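You operate a simulated robot arm through the tools that you are given. There is no shell and no other tool. Be economical: measure what you need, move in short steps, check, and stop when the job is done.

Carry out the task below with a simulated robot arm. There is one attempt and no reset: what you move stays moved.

Task
Set the air to the card's pressure and press the loose cap home.
Fine: air valve on; use the capping press; sled back in the middle; spill nothing.

Only the result counts: the job must be done as asked and must still hold three seconds after the hand-in. Knocking over, shifting, dropping, spilling or breaking anything else fails it. A push-on lid holds only when it is set on centred and level and pressed home; a screw cap is set on level and turned clockwise until tight.

Robot
A 5-joint arm with a two-finger parallel gripper, fixed in place. Base frame: the origin is at the foot of the arm, x ahead of it, y to its left, z up; the work surface is at about z = -82. Units: mm, rad, N and s.
With the tool pointing down near the work surface it reaches from about 240 to 580 mm from the base axis. Its first joint turns from -1.152 to 1.152 rad. The tool tilts only in the upright plane through the base axis and itself; it spins freely about its own axis. Payload 1.57 kg.
The tool frame sits at the grasp point between the pads (the TCP): z along the fingers, y along the line on which they close. The tips reach 30 mm beyond it. The gripper opens to 80 mm. The fingers are 17 mm wide and 12 mm thick; the gripper's body (40 by 82 mm) begins 80 mm behind the TCP.
Orientation is that of the tool frame in the base frame, as a unit quaternion [x, y, z, w]. With the fingers straight down and closing along the base's y, the tool's x points along the base's -x, its y along +y and its z along -z.

Tools
- The arm moves only by the tool play_rows. Its argument "steps" is text: rows parted by semicolons, each of 7 numbers parted by spaces: the shift along the base's x, y, z in units of 40 mm (1.0 is 40 mm), then the turn, a rotation vector about the base's x, y, z in units of 5 degrees (1.0 is 5 degrees), then the gripper command, from -1 (shut) to 1 (fully open), values between in proportion. In form: dx dy dz wx wy wz claw; .... A call has 1 to 8 rows; each row shifts and turns the commanded pose from where the row before left it. A call with a number of a shift or a turn outside -1 to 1 is refused whole. Rows are played at 5 a second. More than 50 mm and 0.15 rad between two rows, or a gripper value outside its range, and nothing of the call is played. Where a pose cannot be reached the arm comes as near as it can. A force on the tool above 40 N (or 10 N above the force at the start of the call, whichever is more), or a blocked arm, ends the call early, and 0.2 s more pass. Each finger travels about 153 mm/s and halts on what it meets, pressing with about 32 N; the grip force reading is that of the motor and also rises with nothing between the fingers. The clock runs only during rows and for 0.2 s after the last one: add rows that do not move to give the fingers time. It gives the time, the measured TCP pose, the force on the tool (base axes), the opening and the grip force at its end, in the units of the frame above (readings bear some noise), with the torque about the TCP (base axes, N m) and any sound that the robot's microphone picked up, and new pictures: "views" is both (left out), scene, wrist or none.
- Cameras (640 x 400 px; columns grow to the right, rows downward): "scene" is fixed at [24.9, 396.5, 525.4]; the picture's right is [-0.87, -0.49, 0.00], its down [-0.30, 0.54, -0.78] and it looks along [0.38, -0.69, -0.62] (base axes); focal length 316 px, centre (320, 200). "wrist" rides on the gripper at [72, -7, -122] in the tool frame; the picture's right is [0.09, 1.00, 0.00], its down [-0.84, 0.08, -0.54] and it looks along [-0.54, 0.05, 0.84] (tool axes); focal length 238 px, centre (320, 200). There is no depth. A picture from a camera that has moved, and an enlarged one, comes with that camera's place and axes in the base frame and with its lens. The place of the scene camera against the robot may be out by one fixed shift of up to 18 mm in any direction.
- zoom(camera, box): a new picture of the part [left, top, right, bottom] of that camera's present view, enlarged. The clock stands still meanwhile.
- sign_off(): hands the job in; it is judged then, once.

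Work in short steps. Places have to be worked out from the pictures, the camera data and where the tool is seen: move nearer, look again, correct. Check each grasp and each placing, and mend what went wrong. You have 120 turns and 200 pictures in all, those below and enlarged ones among them. Open the gripper and draw the arm clear of the work before you hand the job in, unless the task says otherwise; then end with one line.

The tools are called as a command line: name --argument value ..., lists and objects as JSON in quotes. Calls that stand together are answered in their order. play_rows: Moves the arm, as the interface text tells. Its arguments: {"type":"object","properties":{"steps":{"type":"string"},"views":{"type":"string","enum":["both","scene","wrist","none"]}},"required":["steps"]} The other tools are called the same way: zoom (camera, box) takes an enlarged picture of a part of a camera's view; sign_off () hands the job in.

At the start:

```text
time: 0.0
eef_pos: [462.1, -13.9, 282.6]
ee_rot: [-0.001, 1.0, 0.0, 0.0]
ft_force: [-0.2, 1.2, 0.4]
ft_torque: [-0.03, -0.03, 0.04]
width: 79.7
gripper_force: 0.1
```

scene: 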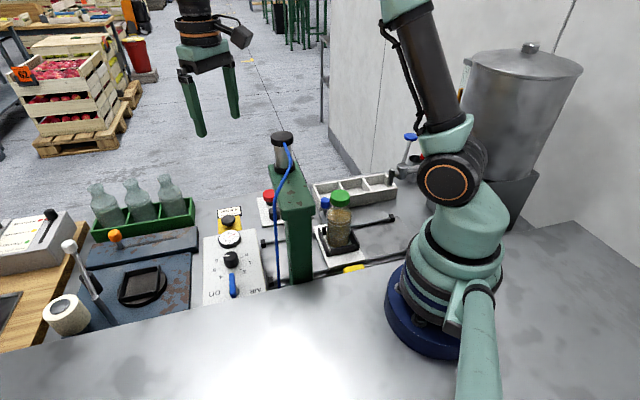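
wrist: 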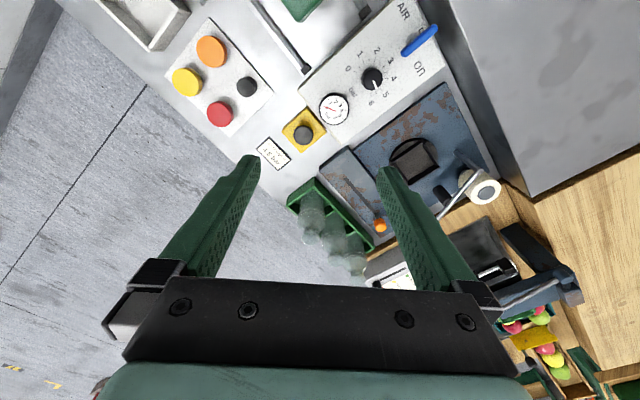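

I'll look closely at the card, the panel, the press and the sled first.

zoom --camera "wrist" --box '[160, 20, 320, 180]'

zoom --camera "wrist" --box '[300, 0, 460, 140]'

zoom --camera "scene" --box '[190, 120, 430, 310]'

```text
2.50 times, centred on (240, 100) of wrist
camera zoom: at [390.1, -21.3, 403.6], right [-0.09, 1.0, 0.0], down [0.84, 0.08, 0.54], along [0.54, 0.05, -0.84], focal length 596 px, centre (520, 450)
```

zoom: 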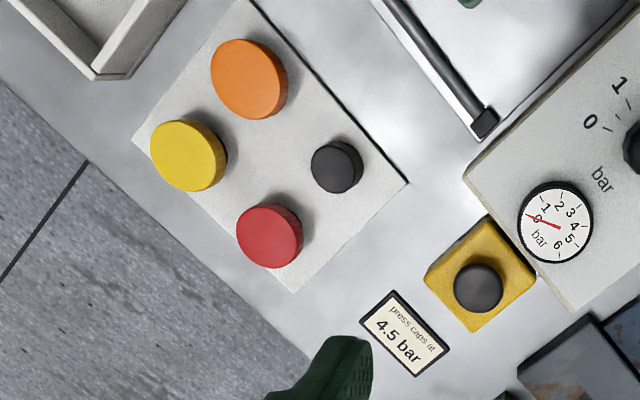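

```text
2.86 times, centred on (380, 70) of wrist
camera zoom: at [390.1, -21.3, 403.6], right [-0.09, 1.0, 0.0], down [0.84, 0.08, 0.54], along [0.54, 0.05, -0.84], focal length 681 px, centre (149, 571)
```

zoom: 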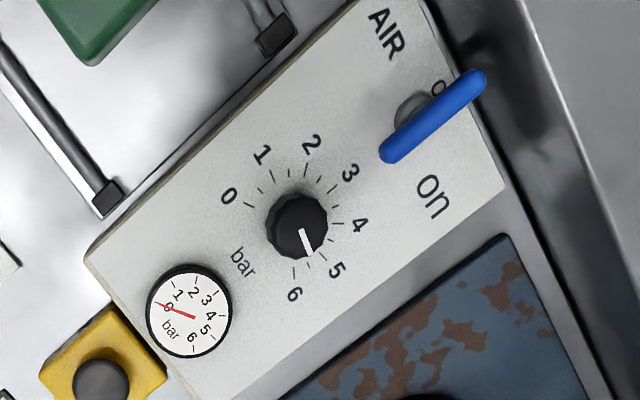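

```text
2.11 times, centred on (310, 215) of scene
camera zoom: at [24.9, 396.5, 525.4], right [-0.87, -0.49, 0.0], down [-0.3, 0.54, -0.78], along [0.38, -0.69, -0.62], focal length 665 px, centre (341, 168)
```

zoom: 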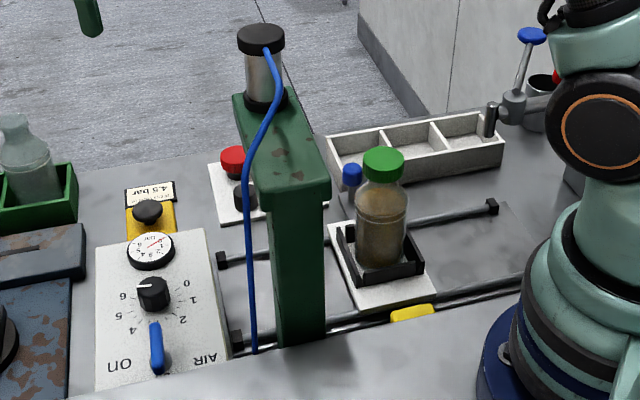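

The card says 4.5 bar, and the dial seems to sit near 5.5 with the air off. I'll spin the tool clockwise so the wrist camera looks along -y at the press and sled.

play_rows --steps "0 0 0 0 0 -1 1;0 0 0 0 0 -1 1;0 0 0 0 0 -1 1;0 0 0 0 0 -1 1;0 0 0 0 0 -1 1;0 0 0 0 0 -1 1;0 0 0 0 0 -1 1;0 0 0 0 0 -1 1" --views "none"

play_rows --steps "0 0 0 0 0 -1 1;0 0 0 0 0 -1 1;0 0 0 0 0 -1 1;0 0 0 0 0 -1 1;0 0 0 0 0 -1 1;0 0 0 0 0 -1 1;0 0 0 0 0 -1 1;0 0 0 0 0 -1 1" --views "wrist"

```text
time: 1.8
eef_pos: [460.6, -14.0, 281.6]
ee_rot: [0.344, 0.939, -0.001, 0.0]
ft_force: [-0.1, -0.4, -0.1]
ft_torque: [0.02, 0.01, -0.04]
width: 80.3
gripper_force: 0.0
```

```text
time: 3.6
eef_pos: [462.4, -13.0, 282.9]
ee_rot: [0.644, 0.765, 0.0, 0.0]
ft_force: [0.4, 0.1, -0.5]
ft_torque: [-0.01, 0.02, -0.02]
width: 80.0
gripper_force: 0.2
camera wrist: at [442.8, 55.3, 404.0], right [0.96, 0.26, 0.0], down [0.22, -0.81, 0.54], along [0.14, -0.52, -0.84], focal length 238 px, centre (320, 200)
```

wrist: 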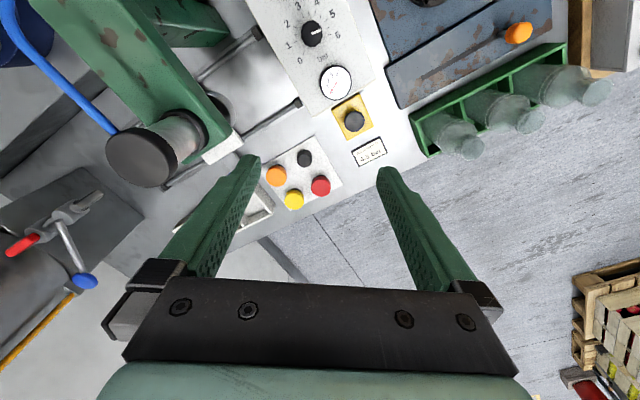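

The press cylinder top is tall, near (329,-50,240). I'll keep spinning to look back towards the base, at the sled.

play_rows --steps "0 0 0 0 0 -1 1;0 0 0 0 0 -1 1;0 0 0 0 0 -1 1;0 0 0 0 0 -1 1;0 0 0 0 0 -1 1;0 0 0 0 0 -1 1;0 0 0 0 0 -1 1;0 0 0 0 0 -1 1" --views "none"

play_rows --steps "0 -0.5 0 0 0 -1 1;0 -0.5 0 0 0 -1 1;0 -0.5 0 0 0 -1 1;0 -0.5 0 0 0 -1 1;0 -0.5 0 0 0 0 1;0 -0.5 0 0 0 0 1" --views "wrist"

```text
time: 5.4
eef_pos: [462.5, -14.5, 282.2]
ee_rot: [0.866, 0.499, 0.0, 0.0]
ft_force: [-0.3, 0.4, 0.5]
ft_torque: [-0.04, 0.01, 0.02]
width: 80.0
gripper_force: 0.0
```

```text
time: 6.8
eef_pos: [463.6, -135.4, 281.4]
ee_rot: [0.94, 0.342, 0.0, 0.001]
ft_force: [0.0, 0.5, 0.1]
ft_torque: [-0.02, 0.0, -0.01]
width: 79.9
gripper_force: 0.0
camera wrist: at [513.7, -85.7, 403.2], right [0.71, -0.7, 0.0], down [-0.59, -0.6, 0.54], along [-0.38, -0.39, -0.84], focal length 238 px, centre (320, 200)
```

wrist: 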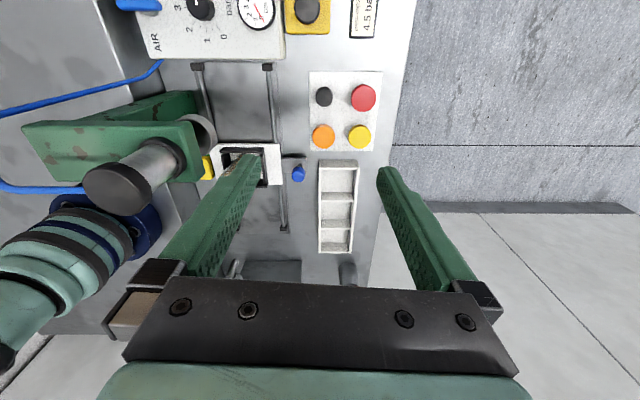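

Now the sled and rails are in view; zoom in.

zoom --camera "wrist" --box '[140, 50, 380, 260]'

zoom --camera "scene" --box '[310, 170, 410, 280]'

```text
1.90 times, centred on (260, 155) of wrist
camera zoom: at [513.7, -85.7, 403.2], right [0.71, -0.7, 0.0], down [-0.59, -0.6, 0.54], along [-0.38, -0.39, -0.84], focal length 454 px, centre (434, 286)
```

zoom: 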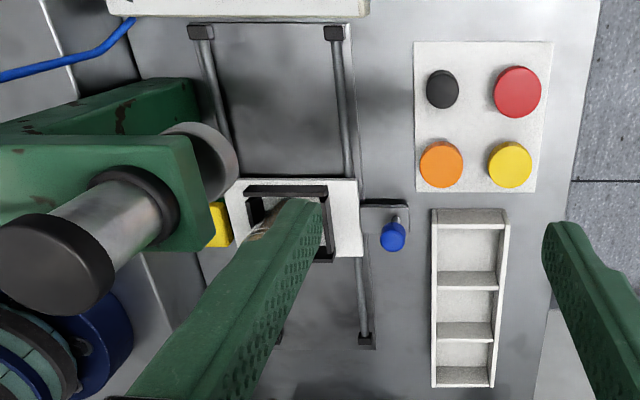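

```text
3.64 times, centred on (360, 225) of scene
camera zoom: at [24.9, 396.5, 525.4], right [-0.87, -0.49, 0.0], down [-0.3, 0.54, -0.78], along [0.38, -0.69, -0.62], focal length 1148 px, centre (174, 109)
```

zoom: 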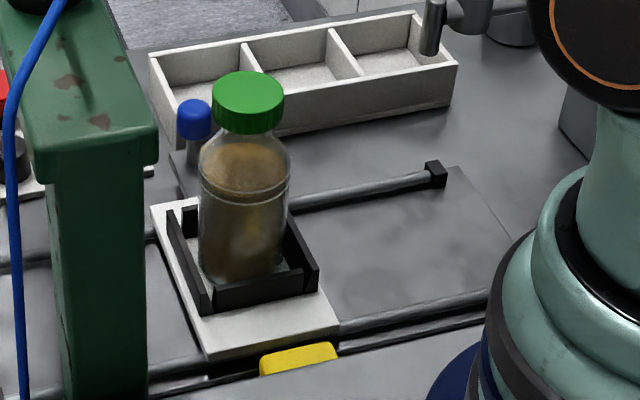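

Sled sits at the middle mark, and the rails run at about 45° (toward +x+y is under the ram). I'll move over the control panel for a closer look at valve, dial and button.

play_rows --steps "0 0.95 0 0 0 0 1;0 0.95 0 0 0 0 1;0 0.95 0 0 0 0 1;0 0.95 0 0 0 0 1;-0.3 0.95 0 0 0 0 1;-0.3 0 -0.9 0 0 0 1;0 0 -0.9 0 0 0 1;0 0 0 0 0 0 1"

```text
time: 8.6
eef_pos: [437.7, 56.6, 209.7]
ee_rot: [0.94, 0.342, -0.001, 0.0]
ft_force: [-0.8, -0.3, 0.2]
ft_torque: [0.04, -0.01, -0.03]
width: 79.8
gripper_force: 0.1
camera wrist: at [487.3, 107.1, 331.2], right [0.71, -0.7, 0.0], down [-0.59, -0.6, 0.54], along [-0.38, -0.39, -0.84], focal length 238 px, centre (320, 200)
```

scene: 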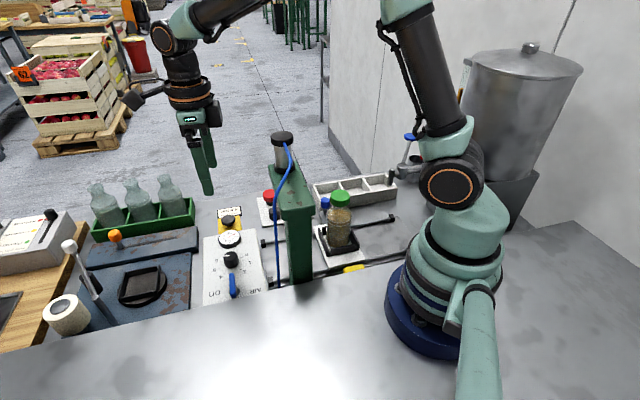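
wrist: 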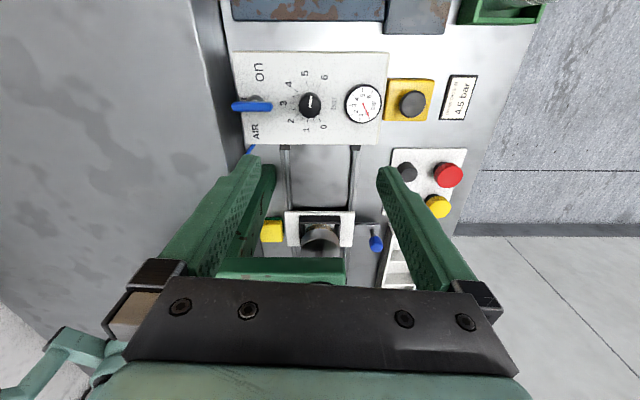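

zoom --camera "wrist" --box '[220, 40, 400, 150]'

zoom --camera "scene" --box '[195, 200, 295, 310]'

zoom --camera "wrist" --box '[230, 130, 490, 290]'

```text
3.56 times, centred on (310, 95) of wrist
camera zoom: at [487.3, 107.1, 331.2], right [0.71, -0.7, 0.0], down [-0.59, -0.6, 0.54], along [-0.38, -0.39, -0.84], focal length 848 px, centre (356, 573)
```

zoom: 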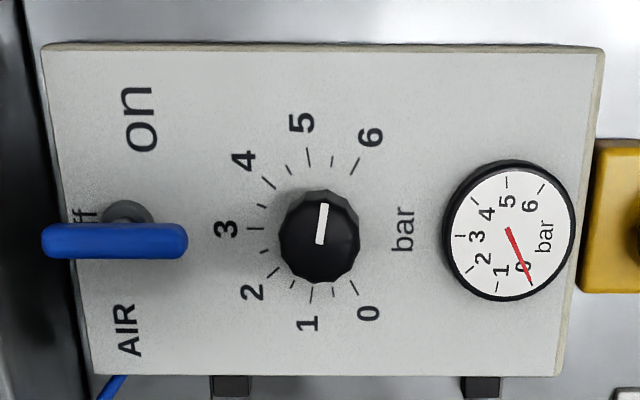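

```text
3.64 times, centred on (245, 255) of scene
camera zoom: at [24.9, 396.5, 525.4], right [-0.87, -0.49, 0.0], down [-0.3, 0.54, -0.78], along [0.38, -0.69, -0.62], focal length 1148 px, centre (593, 0)
```

zoom: 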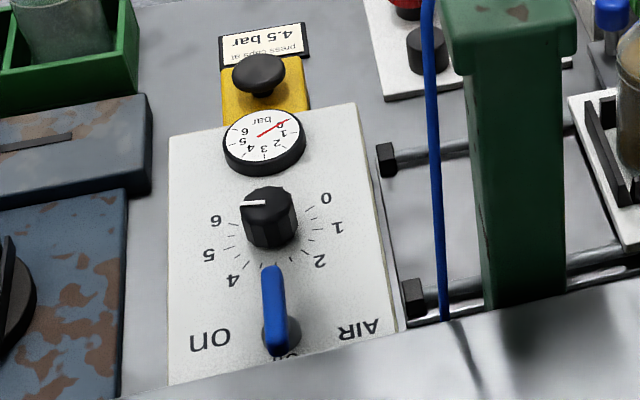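

```text
2.46 times, centred on (360, 210) of wrist
camera zoom: at [487.3, 107.1, 331.2], right [0.71, -0.7, 0.0], down [-0.59, -0.6, 0.54], along [-0.38, -0.39, -0.84], focal length 587 px, centre (222, 175)
```

zoom: 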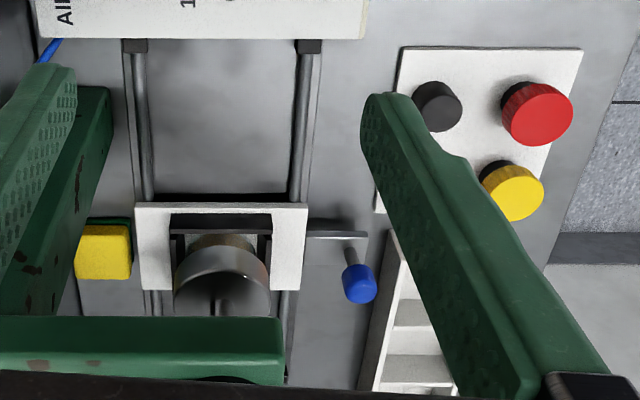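

The panel: valve lever lies along the "off" line, dial at about 5.3, gauge at 0. I'll get closer to the valve to understand the lever.

play_rows --steps "-0.45 0.8 0 0 0 0 1;-0.45 0.8 0 0 0 0 1;0 0 -0.9 0 0 0 1;0 0 -0.9 0 0 0 1;0 0 -0.9 0 0 0 1;0 0 0 0 0 0 1"

zoom --camera "wrist" --box '[200, 50, 440, 200]'

```text
time: 10.0
eef_pos: [402.5, 120.0, 102.7]
ee_rot: [0.94, 0.342, 0.0, 0.001]
ft_force: [-0.2, 0.8, 1.0]
ft_torque: [-0.02, 0.03, 0.01]
width: 79.9
gripper_force: 0.1
camera wrist: at [452.9, 170.5, 224.5], right [0.71, -0.7, 0.0], down [-0.59, -0.6, 0.54], along [-0.38, -0.39, -0.84], focal length 238 px, centre (320, 200)
```

scene: 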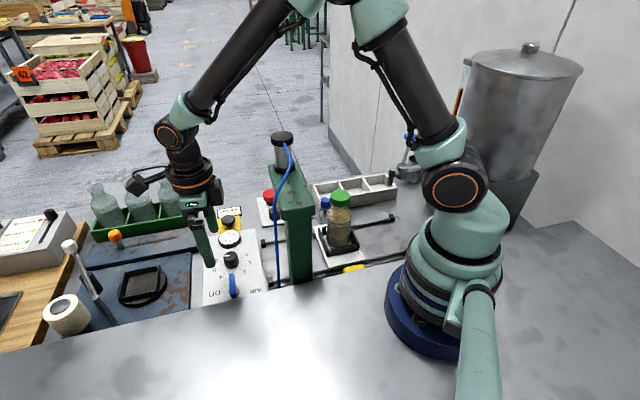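
wrist: 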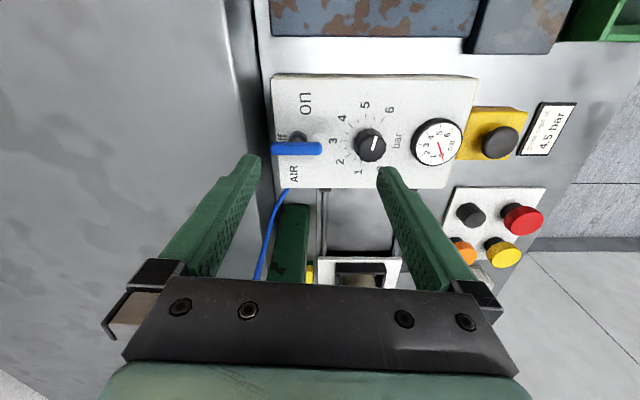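

```text
2.67 times, centred on (320, 125) of wrist
camera zoom: at [452.9, 170.5, 224.5], right [0.71, -0.7, 0.0], down [-0.59, -0.6, 0.54], along [-0.38, -0.39, -0.84], focal length 636 px, centre (320, 400)
```

zoom: 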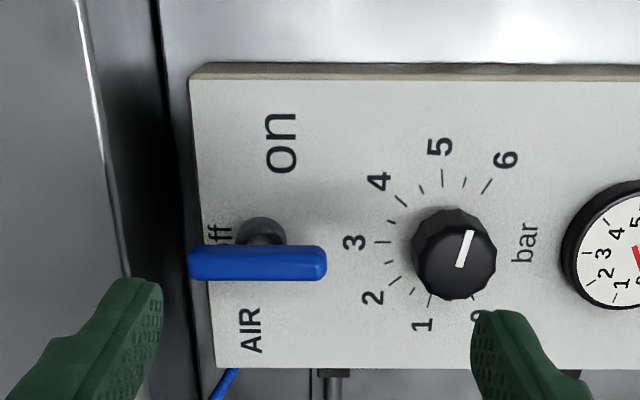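

The lever is a straight bar centred on its post, around (367,119). I'll move above it and turn +90° so the fingers close across it; then turning back (clockwise) takes it from off to on.

play_rows --steps "-0.45 0 0 0 0 1 1;-0.43 0 0 0 0 1 1;0 0 0 0 0 1 1;0 0 0 0 0 1 1;0 0 0 0 0 1 1;0 0 0 0 0 1 1;0 0 0 0 0 1 1;0 0 0 0 0 1 1" --views "none"

play_rows --steps "0 0 0 0 0 1 1;0 0 0 0 0 1 1;0 0 0 0 0 1 1;0 0 0 0 0 1 1;0 0 0 0 0 1 1;0 0 0 0 0 1 1;0 0 -0.5 0 0 1 1;0 0 -0.5 0 0 1 1" --views "none"

play_rows --steps "0 0 -0.25 0 0 1 1;0 0 -0.25 0 0 1 1;0 0 0 0 0 0 1"

```text
time: 11.8
eef_pos: [367.4, 119.1, 101.0]
ee_rot: [0.765, 0.644, 0.0, 0.0]
ft_force: [0.2, 0.2, -0.1]
ft_torque: [0.03, 0.0, 0.0]
width: 79.9
gripper_force: 0.2
```

```text
time: 13.6
eef_pos: [367.4, 119.6, 61.8]
ee_rot: [0.499, 0.866, 0.0, 0.0]
ft_force: [-1.1, -0.3, -0.2]
ft_torque: [0.01, 0.01, -0.03]
width: 80.2
gripper_force: 0.0
```

```text
time: 14.4
eef_pos: [367.7, 118.9, 41.9]
ee_rot: [0.422, 0.907, 0.0, 0.001]
ft_force: [-0.2, 0.4, -0.1]
ft_torque: [0.01, -0.02, 0.01]
width: 80.1
gripper_force: 0.0
camera wrist: at [316.0, 169.7, 163.5], right [0.7, 0.71, 0.0], down [0.6, -0.59, 0.54], along [0.39, -0.38, -0.84], focal length 238 px, centre (320, 200)
```

scene: 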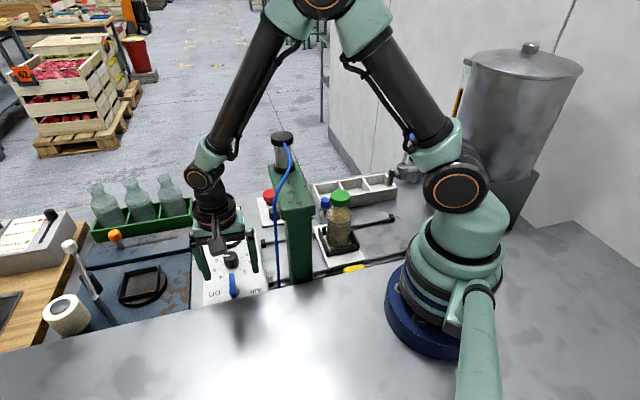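
wrist: 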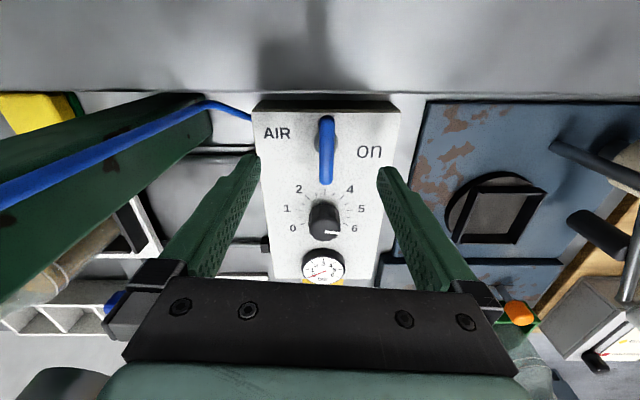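

Panel is now upright in view, with the bar slightly to the right of centre. I'll shift by (5,1.5) and descend partway.

play_rows --steps "0.12 0.04 -0.35 0 0 0 1;0 0 -0.4 0 0 0 1;0 0 0 0 0 0 1" --views "wrist"

zoom --camera "scene" --box '[185, 200, 285, 310]'

```text
time: 15.2
eef_pos: [372.9, 121.4, 11.7]
ee_rot: [0.423, 0.906, 0.0, 0.001]
ft_force: [-0.3, 0.1, 0.0]
ft_torque: [-0.01, 0.01, -0.02]
width: 79.9
gripper_force: 0.1
camera wrist: at [320.9, 171.8, 133.3], right [0.7, 0.71, 0.0], down [0.6, -0.59, 0.54], along [0.39, -0.38, -0.84], focal length 238 px, centre (320, 200)
```

wrist: 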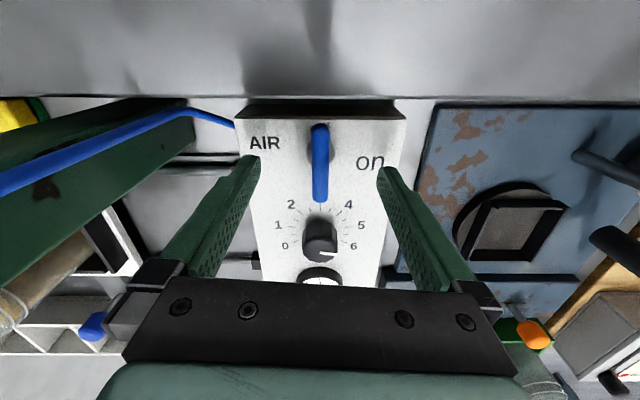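

```text
3.64 times, centred on (235, 255) of scene
camera zoom: at [24.9, 396.5, 525.4], right [-0.87, -0.49, 0.0], down [-0.3, 0.54, -0.78], along [0.38, -0.69, -0.62], focal length 1148 px, centre (629, 0)
```

zoom: 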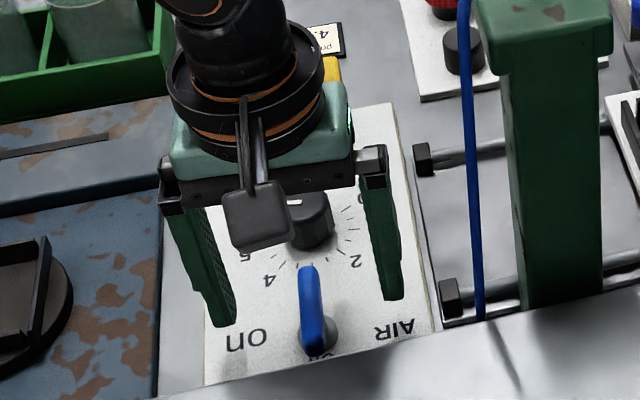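

The tips are about level with the bar (z about -18). I'll go 12 mm lower so the pads overlap it, then close.

play_rows --steps "0 0 -0.15 0 0 0 1;0 0 -0.15 0 0 0 1;0 0 0 0 0 0 1" --views "none"

play_rows --steps "0 0 0 0 0 0 -0.2;0 0 0 0 0 0 -0.5;0 0 0 0 0 0 -0.8;0 0 0 0 0 0 -1"

zoom --camera "scene" --box '[185, 200, 285, 310]'

```text
time: 16.0
eef_pos: [373.2, 121.5, -0.6]
ee_rot: [0.423, 0.906, -0.001, 0.0]
ft_force: [0.0, 0.1, 0.5]
ft_torque: [-0.01, -0.02, -0.01]
width: 80.0
gripper_force: 0.1
```

```text
time: 17.0
eef_pos: [373.2, 122.6, 0.3]
ee_rot: [0.422, 0.906, 0.001, 0.001]
ft_force: [4.9, 4.7, -7.1]
ft_torque: [-0.15, 0.09, 0.49]
width: 13.0
gripper_force: 29.9
camera wrist: at [320.7, 172.0, 121.8], right [0.7, 0.71, 0.0], down [0.6, -0.59, 0.54], along [0.39, -0.38, -0.84], focal length 238 px, centre (320, 200)
```

scene: 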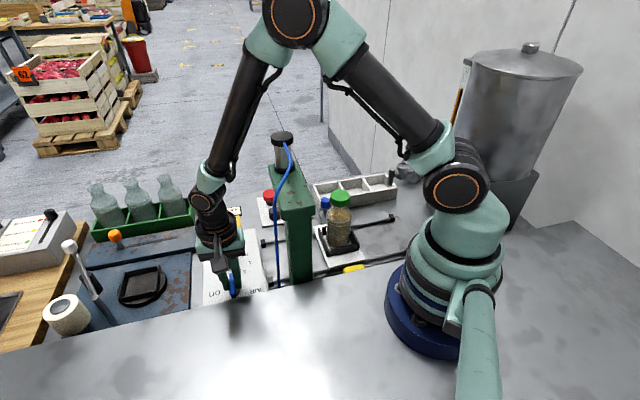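
wrist: 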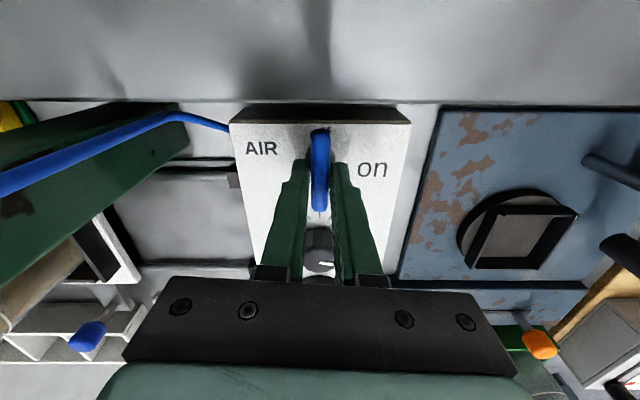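

```text
3.64 times, centred on (235, 255) of scene
camera zoom: at [25.0, 396.5, 525.4], right [-0.87, -0.49, 0.0], down [-0.3, 0.54, -0.78], along [0.38, -0.69, -0.62], focal length 1148 px, centre (629, 0)
```

zoom: 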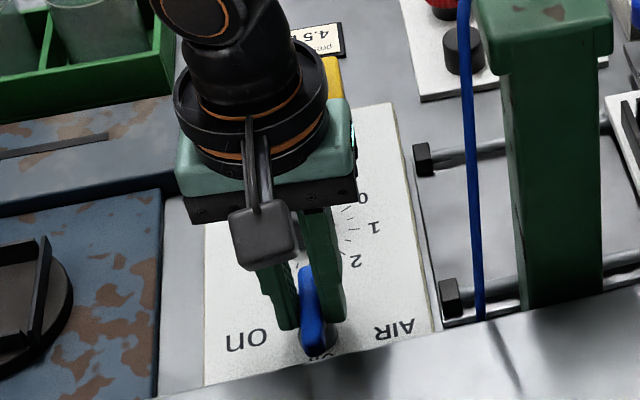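

Gripped (13 mm). Turn clockwise (-z) in a first 15° trial and watch force and torque.

play_rows --steps "0 0 0 0 0 -1 -1;0 0 0 0 0 -1 -1;0 0 0 0 0 -1 -1;0 0 0 0 0 0 -1" --views "wrist"

```text
time: 18.0
eef_pos: [372.5, 121.8, -0.2]
ee_rot: [0.538, 0.843, 0.001, 0.0]
ft_force: [2.6, 8.9, 5.1]
ft_torque: [-0.25, 0.05, 0.89]
width: 18.3
gripper_force: 32.5
camera wrist: at [335.6, 183.6, 122.1], right [0.86, 0.5, 0.0], down [0.42, -0.73, 0.54], along [0.27, -0.47, -0.84], focal length 238 px, centre (320, 200)
```

wrist: 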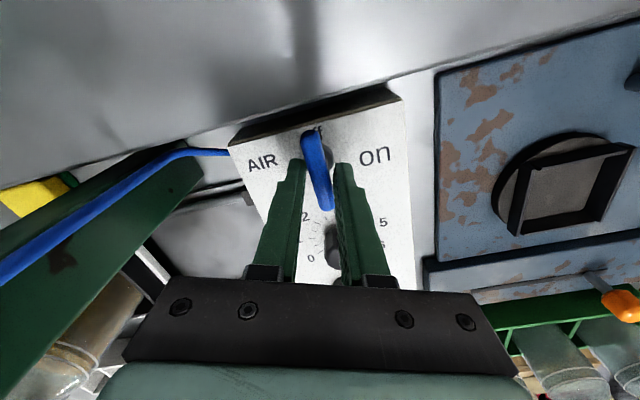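

The bar stayed put and the fingers slipped around it, so that way is likely the stop. Turn back and try anticlockwise.

play_rows --steps "0 0 0 0 0 1 -1;0 0 0 0 0 1 -1;0 0 0 0 0 1 -1;0 0 0 0 0 1 -1;0 0 0 0 0 1 -1;0 0 0 0 0 1 -1;0 0 0 0 0 1 -1;0 0 0 0 0 0 -1" --views "wrist"

```text
time: 19.8
eef_pos: [374.5, 123.3, 1.1]
ee_rot: [0.257, 0.967, 0.001, 0.002]
ft_force: [12.7, 21.6, -6.6]
ft_torque: [0.38, 0.38, -0.03]
width: 11.7
gripper_force: 29.1
camera wrist: at [306.2, 151.7, 121.6], right [0.41, 0.91, 0.0], down [0.76, -0.35, 0.55], along [0.5, -0.22, -0.84], focal length 238 px, centre (320, 200)
```

wrist: 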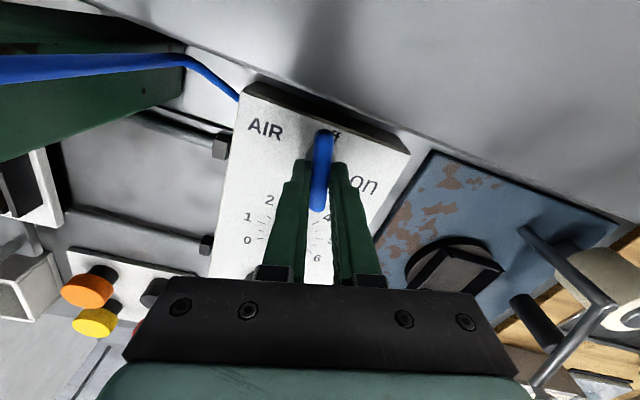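

Now the bar follows the gripper: anticlockwise is right. A side force shows the pivot sits slightly behind my grip, so I ease sideways 4 mm and read the force.

play_rows --steps "0.04 0.09 0 0 0 0 -1;0 0 0 0 0 0 -1" --views "none"

```text
time: 20.4
eef_pos: [372.9, 122.7, -0.8]
ee_rot: [0.26, 0.966, -0.001, -0.002]
ft_force: [4.2, -21.7, 14.6]
ft_torque: [-0.15, -0.24, 0.02]
width: 11.9
gripper_force: 29.0
```

Force flipped, so the pivot is about 6 mm behind the grip. I'll continue turning along the matching arc.

play_rows --steps "0 -0.02 0 0 0 1 -1;0 0.008 0 0 0 1 -1;0 0.008 0 0 0 1 -1;0 0.01 0 0 0 1 -1;0 0.01 0 0 0 1 -1;0 0.012 0 0 0 1 -1;0 0.012 0 0 0 1 -1;0 0 0 0 0 0 -1" --views "wrist"

```text
time: 21.4
eef_pos: [372.6, 123.0, -1.2]
ee_rot: [0.106, 0.994, -0.001, -0.002]
ft_force: [0.4, -3.1, 0.5]
ft_torque: [0.12, -0.2, -0.01]
width: 11.6
gripper_force: 29.3
stopped in row 4: the force on the tool passed its limit at 41 N (the readings are from after the stop); the commanded pose is now the measured one
camera wrist: at [301.0, 131.8, 121.3], right [0.12, 0.99, 0.0], down [0.84, -0.1, 0.54], along [0.53, -0.07, -0.84], focal length 238 px, centre (320, 200)
```

wrist: 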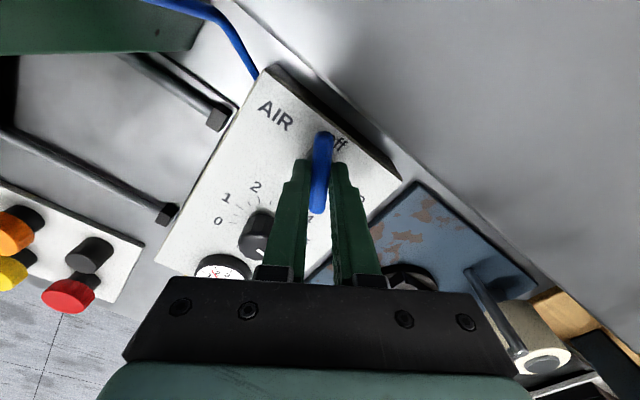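

Turned 38° so far; I was drifting too far in +y, so I continue with nearly pure rotation.

play_rows --steps "0 0.003 0 0 0 1 -1;0 0.003 0 0 0 1 -1;0 0.004 0 0 0 1 -1;0 0.004 0 0 0 1 -1;0 0.004 0 0 0 1 -1;0 0 0 0 0 0 -1" --views "none"

```text
time: 22.8
eef_pos: [372.7, 124.3, -0.9]
ee_rot: [-0.112, 0.994, -0.001, -0.003]
ft_force: [4.8, -0.4, -7.6]
ft_torque: [-0.19, 0.71, 0.03]
width: 11.8
gripper_force: 28.9
```

play_rows --steps "-0.003 0.004 0 0 0 1 -1;-0.003 0.004 0 0 0 1 -1;-0.003 0.003 0 0 0 1 -1;-0.003 0.003 0 0 0 1 -1;0 0 0 0 0 1 -1;0 0 0 0 0 0.4 -1;0 0 0 0 0 0 -1" --views "both"

zoom --camera "scene" --box '[185, 200, 285, 310]'

```text
time: 24.4
eef_pos: [372.9, 124.1, -0.0]
ee_rot: [-0.34, 0.941, 0.0, -0.001]
ft_force: [2.9, -22.3, 5.2]
ft_torque: [-0.03, -0.65, 0.02]
width: 11.8
gripper_force: 29.2
camera wrist: at [321.1, 73.0, 121.4], right [-0.71, 0.71, 0.0], down [0.6, 0.6, 0.54], along [0.38, 0.38, -0.84], focal length 238 px, centre (320, 200)
```

scene: 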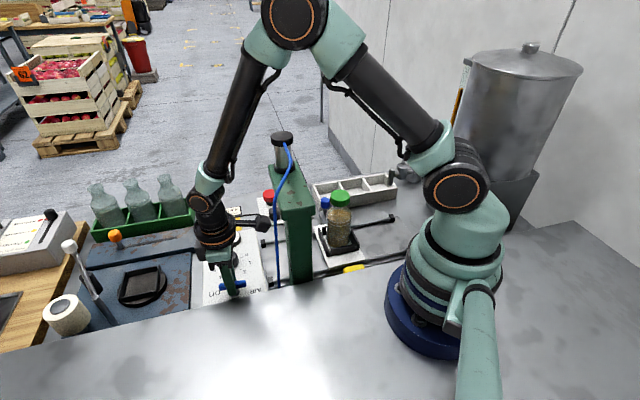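
wrist: 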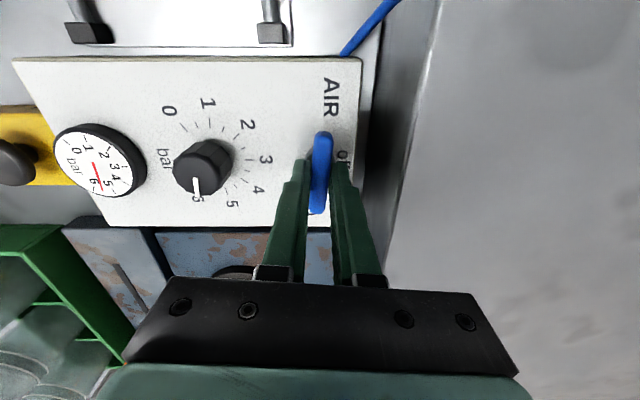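

```text
3.64 times, centred on (235, 255) of scene
camera zoom: at [24.9, 396.5, 525.4], right [-0.87, -0.49, 0.0], down [-0.3, 0.54, -0.78], along [0.38, -0.69, -0.62], focal length 1148 px, centre (629, 0)
```

zoom: 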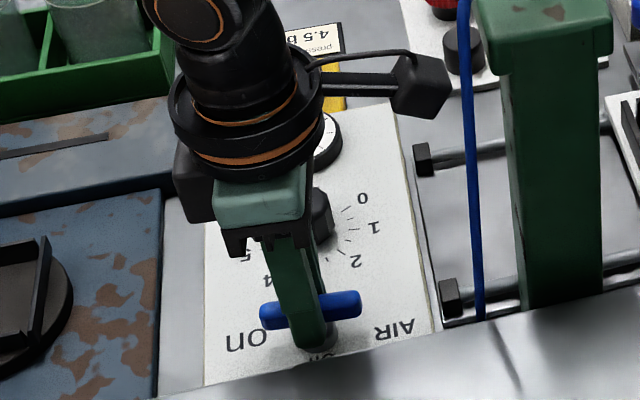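

The lever is at "on", and the gauge needle has moved. Release slowly and zoom on gauge.

play_rows --steps "0 0 0 0 0 0 -0.5;0 0 0 0 0 0 0;0 0 0.5 0 0 0 0.5;0 0 0.8 0 0 0 1;0 0 0.8 0 0 0 1;0 0 0.5 0 0 0 1" --views "wrist"

zoom --camera "wrist" --box '[140, 50, 380, 200]'

```text
time: 25.8
eef_pos: [372.2, 124.5, 104.3]
ee_rot: [-0.34, 0.941, 0.0, -0.002]
ft_force: [0.1, 0.5, -0.5]
ft_torque: [-0.02, 0.03, 0.01]
width: 80.1
gripper_force: 0.1
camera wrist: at [321.5, 73.6, 225.8], right [-0.71, 0.71, 0.0], down [0.6, 0.6, 0.54], along [0.38, 0.38, -0.84], focal length 238 px, centre (320, 200)
```

wrist: 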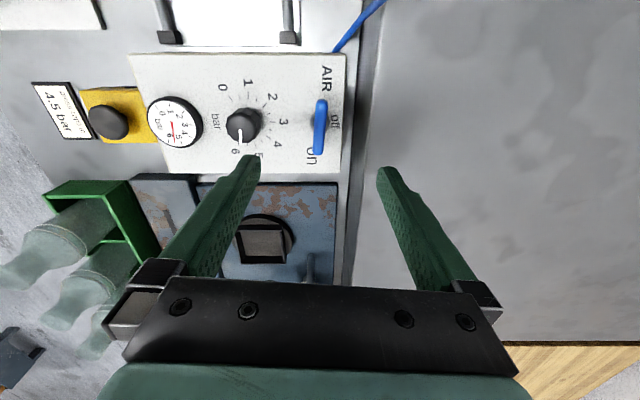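

```text
2.67 times, centred on (260, 125) of wrist
camera zoom: at [321.5, 73.6, 225.8], right [-0.71, 0.71, 0.0], down [0.6, 0.6, 0.54], along [0.38, 0.38, -0.84], focal length 636 px, centre (480, 400)
```

zoom: 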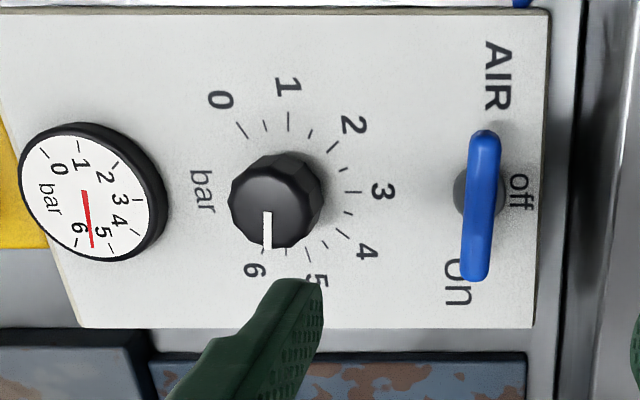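

Valve is on and the gauge reads about 5.5. Next the dial at about (430,65); moving above it, with partly opened fingers, and looking.

play_rows --steps "0.73 -0.75 0 0 0 0 0.5;0.72 -0.74 0 0 0 0 0.5;0 0 -0.5 0 0 0 0.5;0 0 -0.5 0 0 0 0.5;0 0 0 0 0 0 0.5" --views "both"

zoom --camera "scene" --box '[185, 200, 285, 310]'

```text
time: 27.0
eef_pos: [429.8, 65.9, 62.1]
ee_rot: [-0.341, 0.94, 0.001, -0.001]
ft_force: [-0.1, 0.7, -0.3]
ft_torque: [0.0, 0.0, -0.01]
width: 59.8
gripper_force: 0.1
camera wrist: at [379.4, 13.3, 184.4], right [-0.71, 0.71, 0.0], down [0.59, 0.6, 0.54], along [0.38, 0.38, -0.84], focal length 238 px, centre (320, 200)
```

scene: 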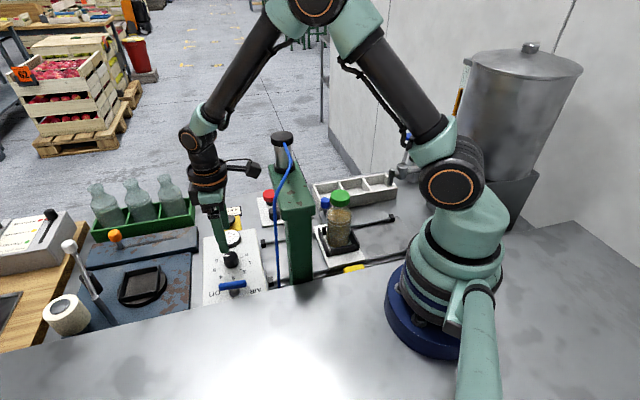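
wrist: 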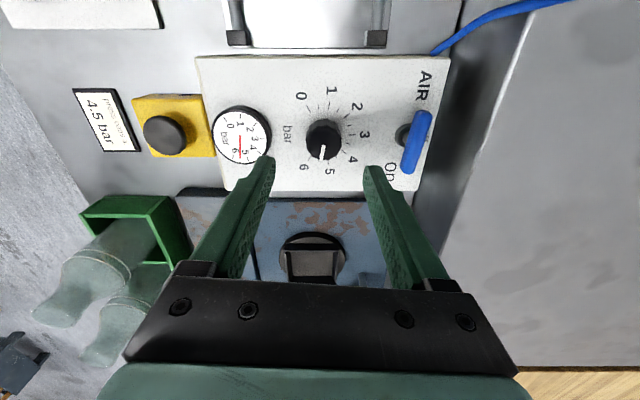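

```text
3.64 times, centred on (235, 255) of scene
camera zoom: at [24.9, 396.5, 525.4], right [-0.87, -0.49, 0.0], down [-0.3, 0.54, -0.78], along [0.38, -0.69, -0.62], focal length 1148 px, centre (629, 0)
```

zoom: 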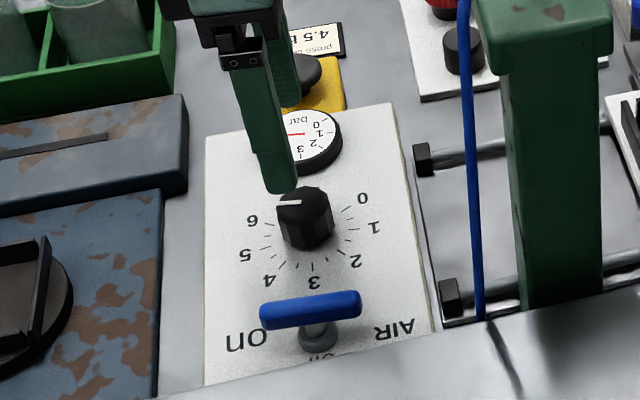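

play_rows --steps "-0.07 0.03 -0.5 0 0 0 0.5;0 0 -0.5 0 0 0 0.5;0 0 0 0 0 0 0.5" --views "wrist"

zoom --camera "scene" --box '[185, 200, 285, 310]'

```text
time: 27.8
eef_pos: [427.2, 65.9, 21.2]
ee_rot: [-0.34, 0.94, 0.0, -0.001]
ft_force: [-0.5, 0.6, -0.5]
ft_torque: [0.04, 0.05, 0.02]
width: 59.9
gripper_force: 0.1
camera wrist: at [375.6, 14.5, 143.7], right [-0.71, 0.71, 0.0], down [0.59, 0.6, 0.54], along [0.38, 0.38, -0.84], focal length 238 px, centre (320, 200)
```

wrist: 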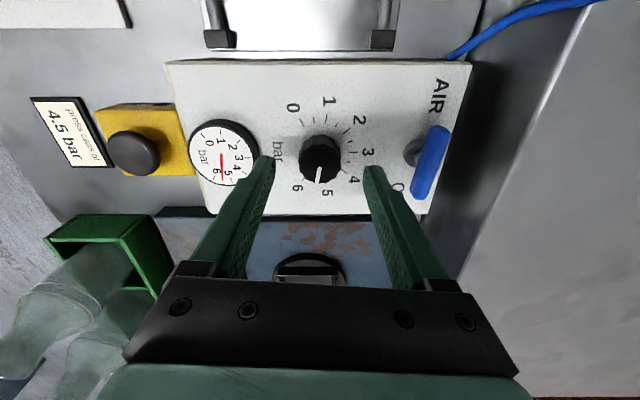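

```text
3.64 times, centred on (235, 255) of scene
camera zoom: at [24.9, 396.5, 525.4], right [-0.87, -0.49, 0.0], down [-0.3, 0.54, -0.78], along [0.38, -0.69, -0.62], focal length 1148 px, centre (629, 0)
```

zoom: 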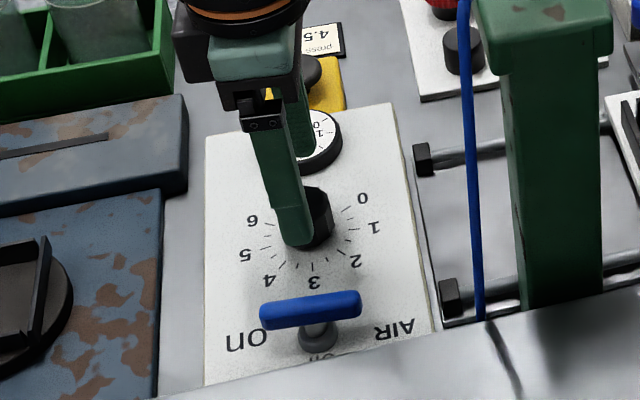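

Aligned over the knob. Descend about 34 mm so the tips straddle it, clear of the gauge.

play_rows --steps "0 0 -0.3 0 0 0 0.45;0 0 -0.3 0 0 0 0.45;0 0 -0.2 0 0 0 0.45;0 0 0 0 0 0 0.45" --views "wrist"

zoom --camera "scene" --box '[185, 200, 285, 310]'

```text
time: 28.8
eef_pos: [427.1, 65.6, -11.1]
ee_rot: [-0.34, 0.94, 0.001, -0.001]
ft_force: [0.2, -1.1, 0.6]
ft_torque: [-0.01, -0.02, -0.02]
width: 58.1
gripper_force: 0.1
camera wrist: at [376.0, 13.9, 111.8], right [-0.71, 0.71, 0.0], down [0.59, 0.6, 0.54], along [0.38, 0.38, -0.84], focal length 238 px, centre (320, 200)
```

wrist: 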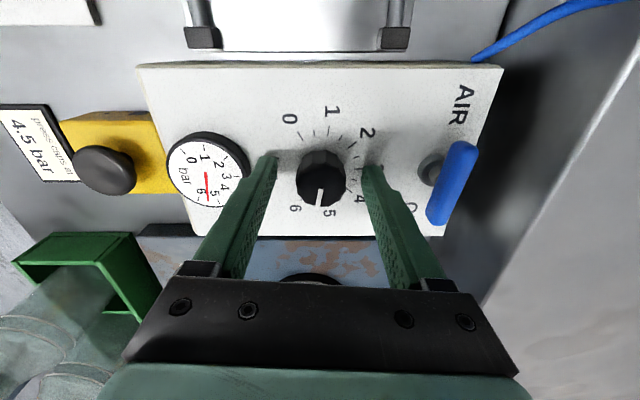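

```text
3.64 times, centred on (235, 255) of scene
camera zoom: at [24.9, 396.5, 525.4], right [-0.87, -0.49, 0.0], down [-0.3, 0.54, -0.78], along [0.38, -0.69, -0.62], focal length 1148 px, centre (629, 0)
```

zoom: 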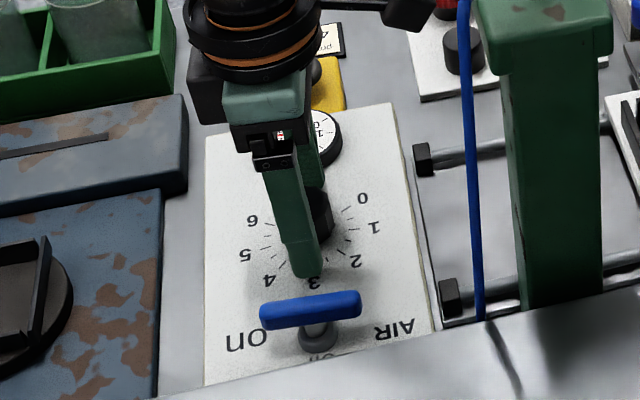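

The knob sits between the fingers. Close on it.

play_rows --steps "0.03 0.03 -0.05 0 0 0 0.1;0 0 0 0 0 0 -0.2;0 0 0 0 0 0 -0.6;0 0 0 0 0 0 -1;0 0 0 0 0 0 -1" --views "wrist"

zoom --camera "wrist" --box '[150, 100, 390, 250]'

```text
time: 30.0
eef_pos: [428.4, 67.8, -11.2]
ee_rot: [-0.342, 0.94, 0.0, -0.002]
ft_force: [-8.0, 14.1, 6.0]
ft_torque: [0.29, 0.41, 0.01]
width: 31.5
gripper_force: 39.9
camera wrist: at [377.2, 15.6, 110.6], right [-0.71, 0.7, 0.0], down [0.59, 0.6, 0.54], along [0.38, 0.38, -0.84], focal length 238 px, centre (320, 200)
```

wrist: 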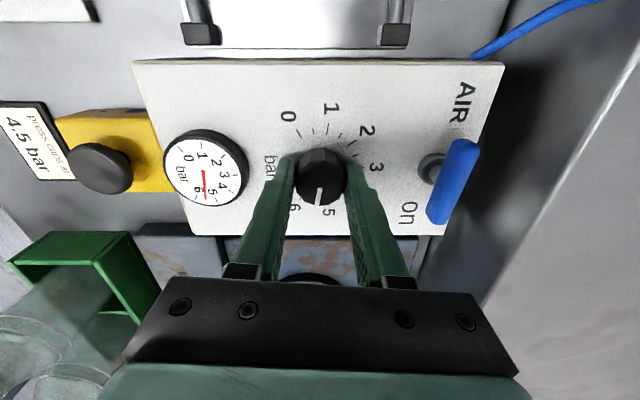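

```text
2.67 times, centred on (270, 175) of wrist
camera zoom: at [377.2, 15.6, 110.6], right [-0.71, 0.7, 0.0], down [0.59, 0.6, 0.54], along [0.38, 0.38, -0.84], focal length 636 px, centre (453, 267)
```

zoom: 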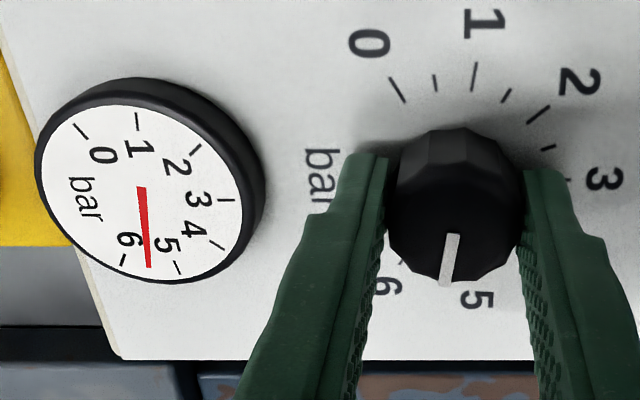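

Gripped at 31.5 mm; gauge halfway between 5 and 6 (5.5). Turn +35° and read again.

play_rows --steps "0 0 0 0 0 1 -1;0 0 0 0 0 1 -1;0 0 0 0 0 1 -1;0 0 0 0 0 1 -1;0 0 0 0 0 1 -1;0 0 0 0 0 1 -1;0 0 0 0 0 1 -1;0 0 0 0 0 0 -1" --views "wrist"

zoom --camera "wrist" --box '[150, 100, 390, 250]'

```text
time: 31.8
eef_pos: [427.9, 67.9, -11.2]
ee_rot: [-0.608, 0.794, 0.001, -0.001]
ft_force: [-11.8, 2.8, 7.2]
ft_torque: [0.01, 0.37, 0.0]
width: 31.5
gripper_force: 40.1
camera wrist: at [415.2, -4.3, 110.4], right [-0.99, 0.17, 0.0], down [0.14, 0.83, 0.54], along [0.09, 0.53, -0.84], focal length 238 px, centre (320, 200)
```

wrist: 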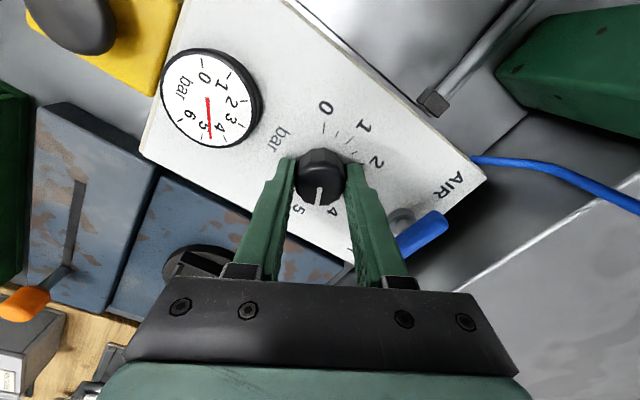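

```text
2.67 times, centred on (270, 175) of wrist
camera zoom: at [415.2, -4.3, 110.4], right [-0.99, 0.17, 0.0], down [0.14, 0.83, 0.54], along [0.09, 0.53, -0.84], focal length 636 px, centre (453, 267)
```

zoom: 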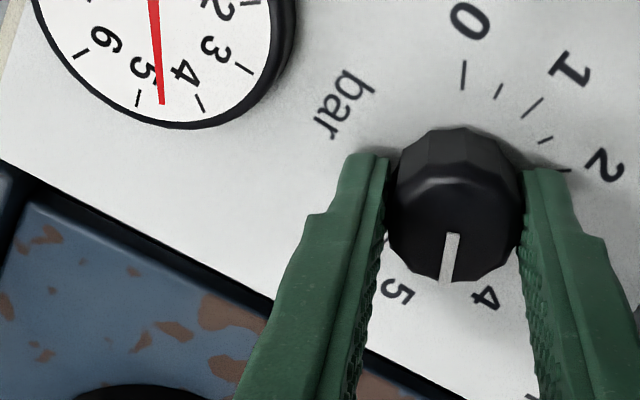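

Gauge about 4.62; another 5° should give 4.5.

play_rows --steps "0 0 0 0 0 1 -1;0 0 0 0 0 0 -1;0 0 0 0 0 0 -1" --views "wrist"

zoom --camera "wrist" --box '[150, 30, 310, 150]'

```text
time: 32.6
eef_pos: [427.6, 68.0, -11.6]
ee_rot: [-0.642, 0.767, 0.001, -0.001]
ft_force: [-15.8, 2.4, 12.7]
ft_torque: [0.17, 0.37, 0.0]
width: 31.4
gripper_force: 40.4
camera wrist: at [421.4, -5.1, 110.4], right [-1.0, 0.08, 0.0], down [0.07, 0.84, 0.54], along [0.04, 0.54, -0.84], focal length 238 px, centre (320, 200)
```

wrist: 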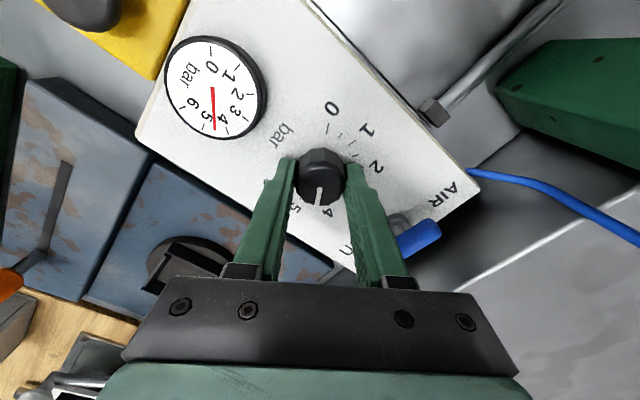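

```text
3.33 times, centred on (230, 90) of wrist
camera zoom: at [421.4, -5.1, 110.4], right [-1.0, 0.08, 0.0], down [0.07, 0.84, 0.54], along [0.04, 0.54, -0.84], focal length 794 px, centre (620, 567)
```

zoom: 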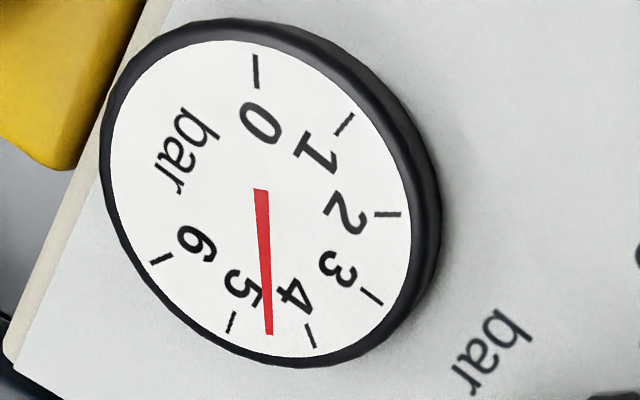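

Gauge is 4.5. Release, rise, and re-read.

play_rows --steps "0 0 0 0 0 0 -0.4;0 0 0 0 0 0 0;0 0 0 0 0 0 0.4;0 0 0.5 0 0 0 0.4;0 0 0.8 0 0 0 0.6;0 0 0.8 0 0 0 0.6;0 0 0 0 0 0 0.6" --views "wrist"

zoom --camera "wrist" --box '[210, 20, 370, 140]'

```text
time: 34.2
eef_pos: [426.7, 66.9, 73.0]
ee_rot: [-0.642, 0.767, 0.0, 0.0]
ft_force: [-0.1, 0.4, -0.2]
ft_torque: [0.01, 0.0, 0.02]
width: 64.0
gripper_force: 0.0
camera wrist: at [420.3, -4.7, 195.2], right [-1.0, 0.09, 0.0], down [0.07, 0.84, 0.54], along [0.05, 0.54, -0.84], focal length 238 px, centre (320, 200)
```

wrist: 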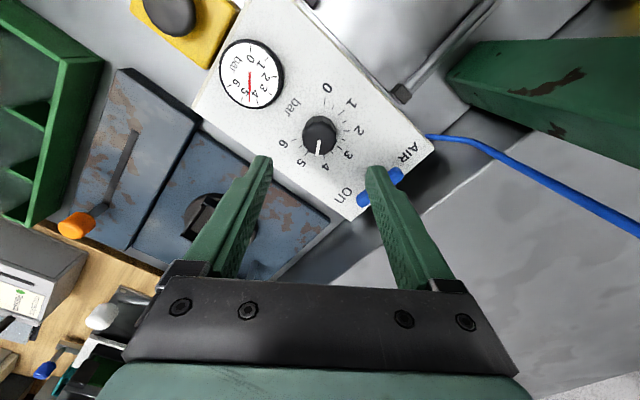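

```text
3.33 times, centred on (290, 80) of wrist
camera zoom: at [420.3, -4.7, 195.2], right [-1.0, 0.09, 0.0], down [0.07, 0.84, 0.54], along [0.05, 0.54, -0.84], focal length 794 px, centre (420, 600)
```

zoom: 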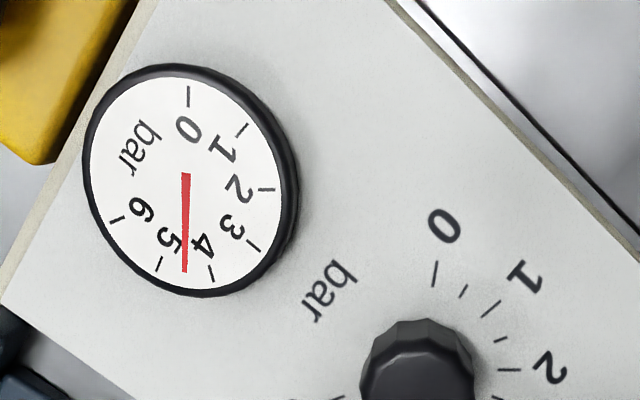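

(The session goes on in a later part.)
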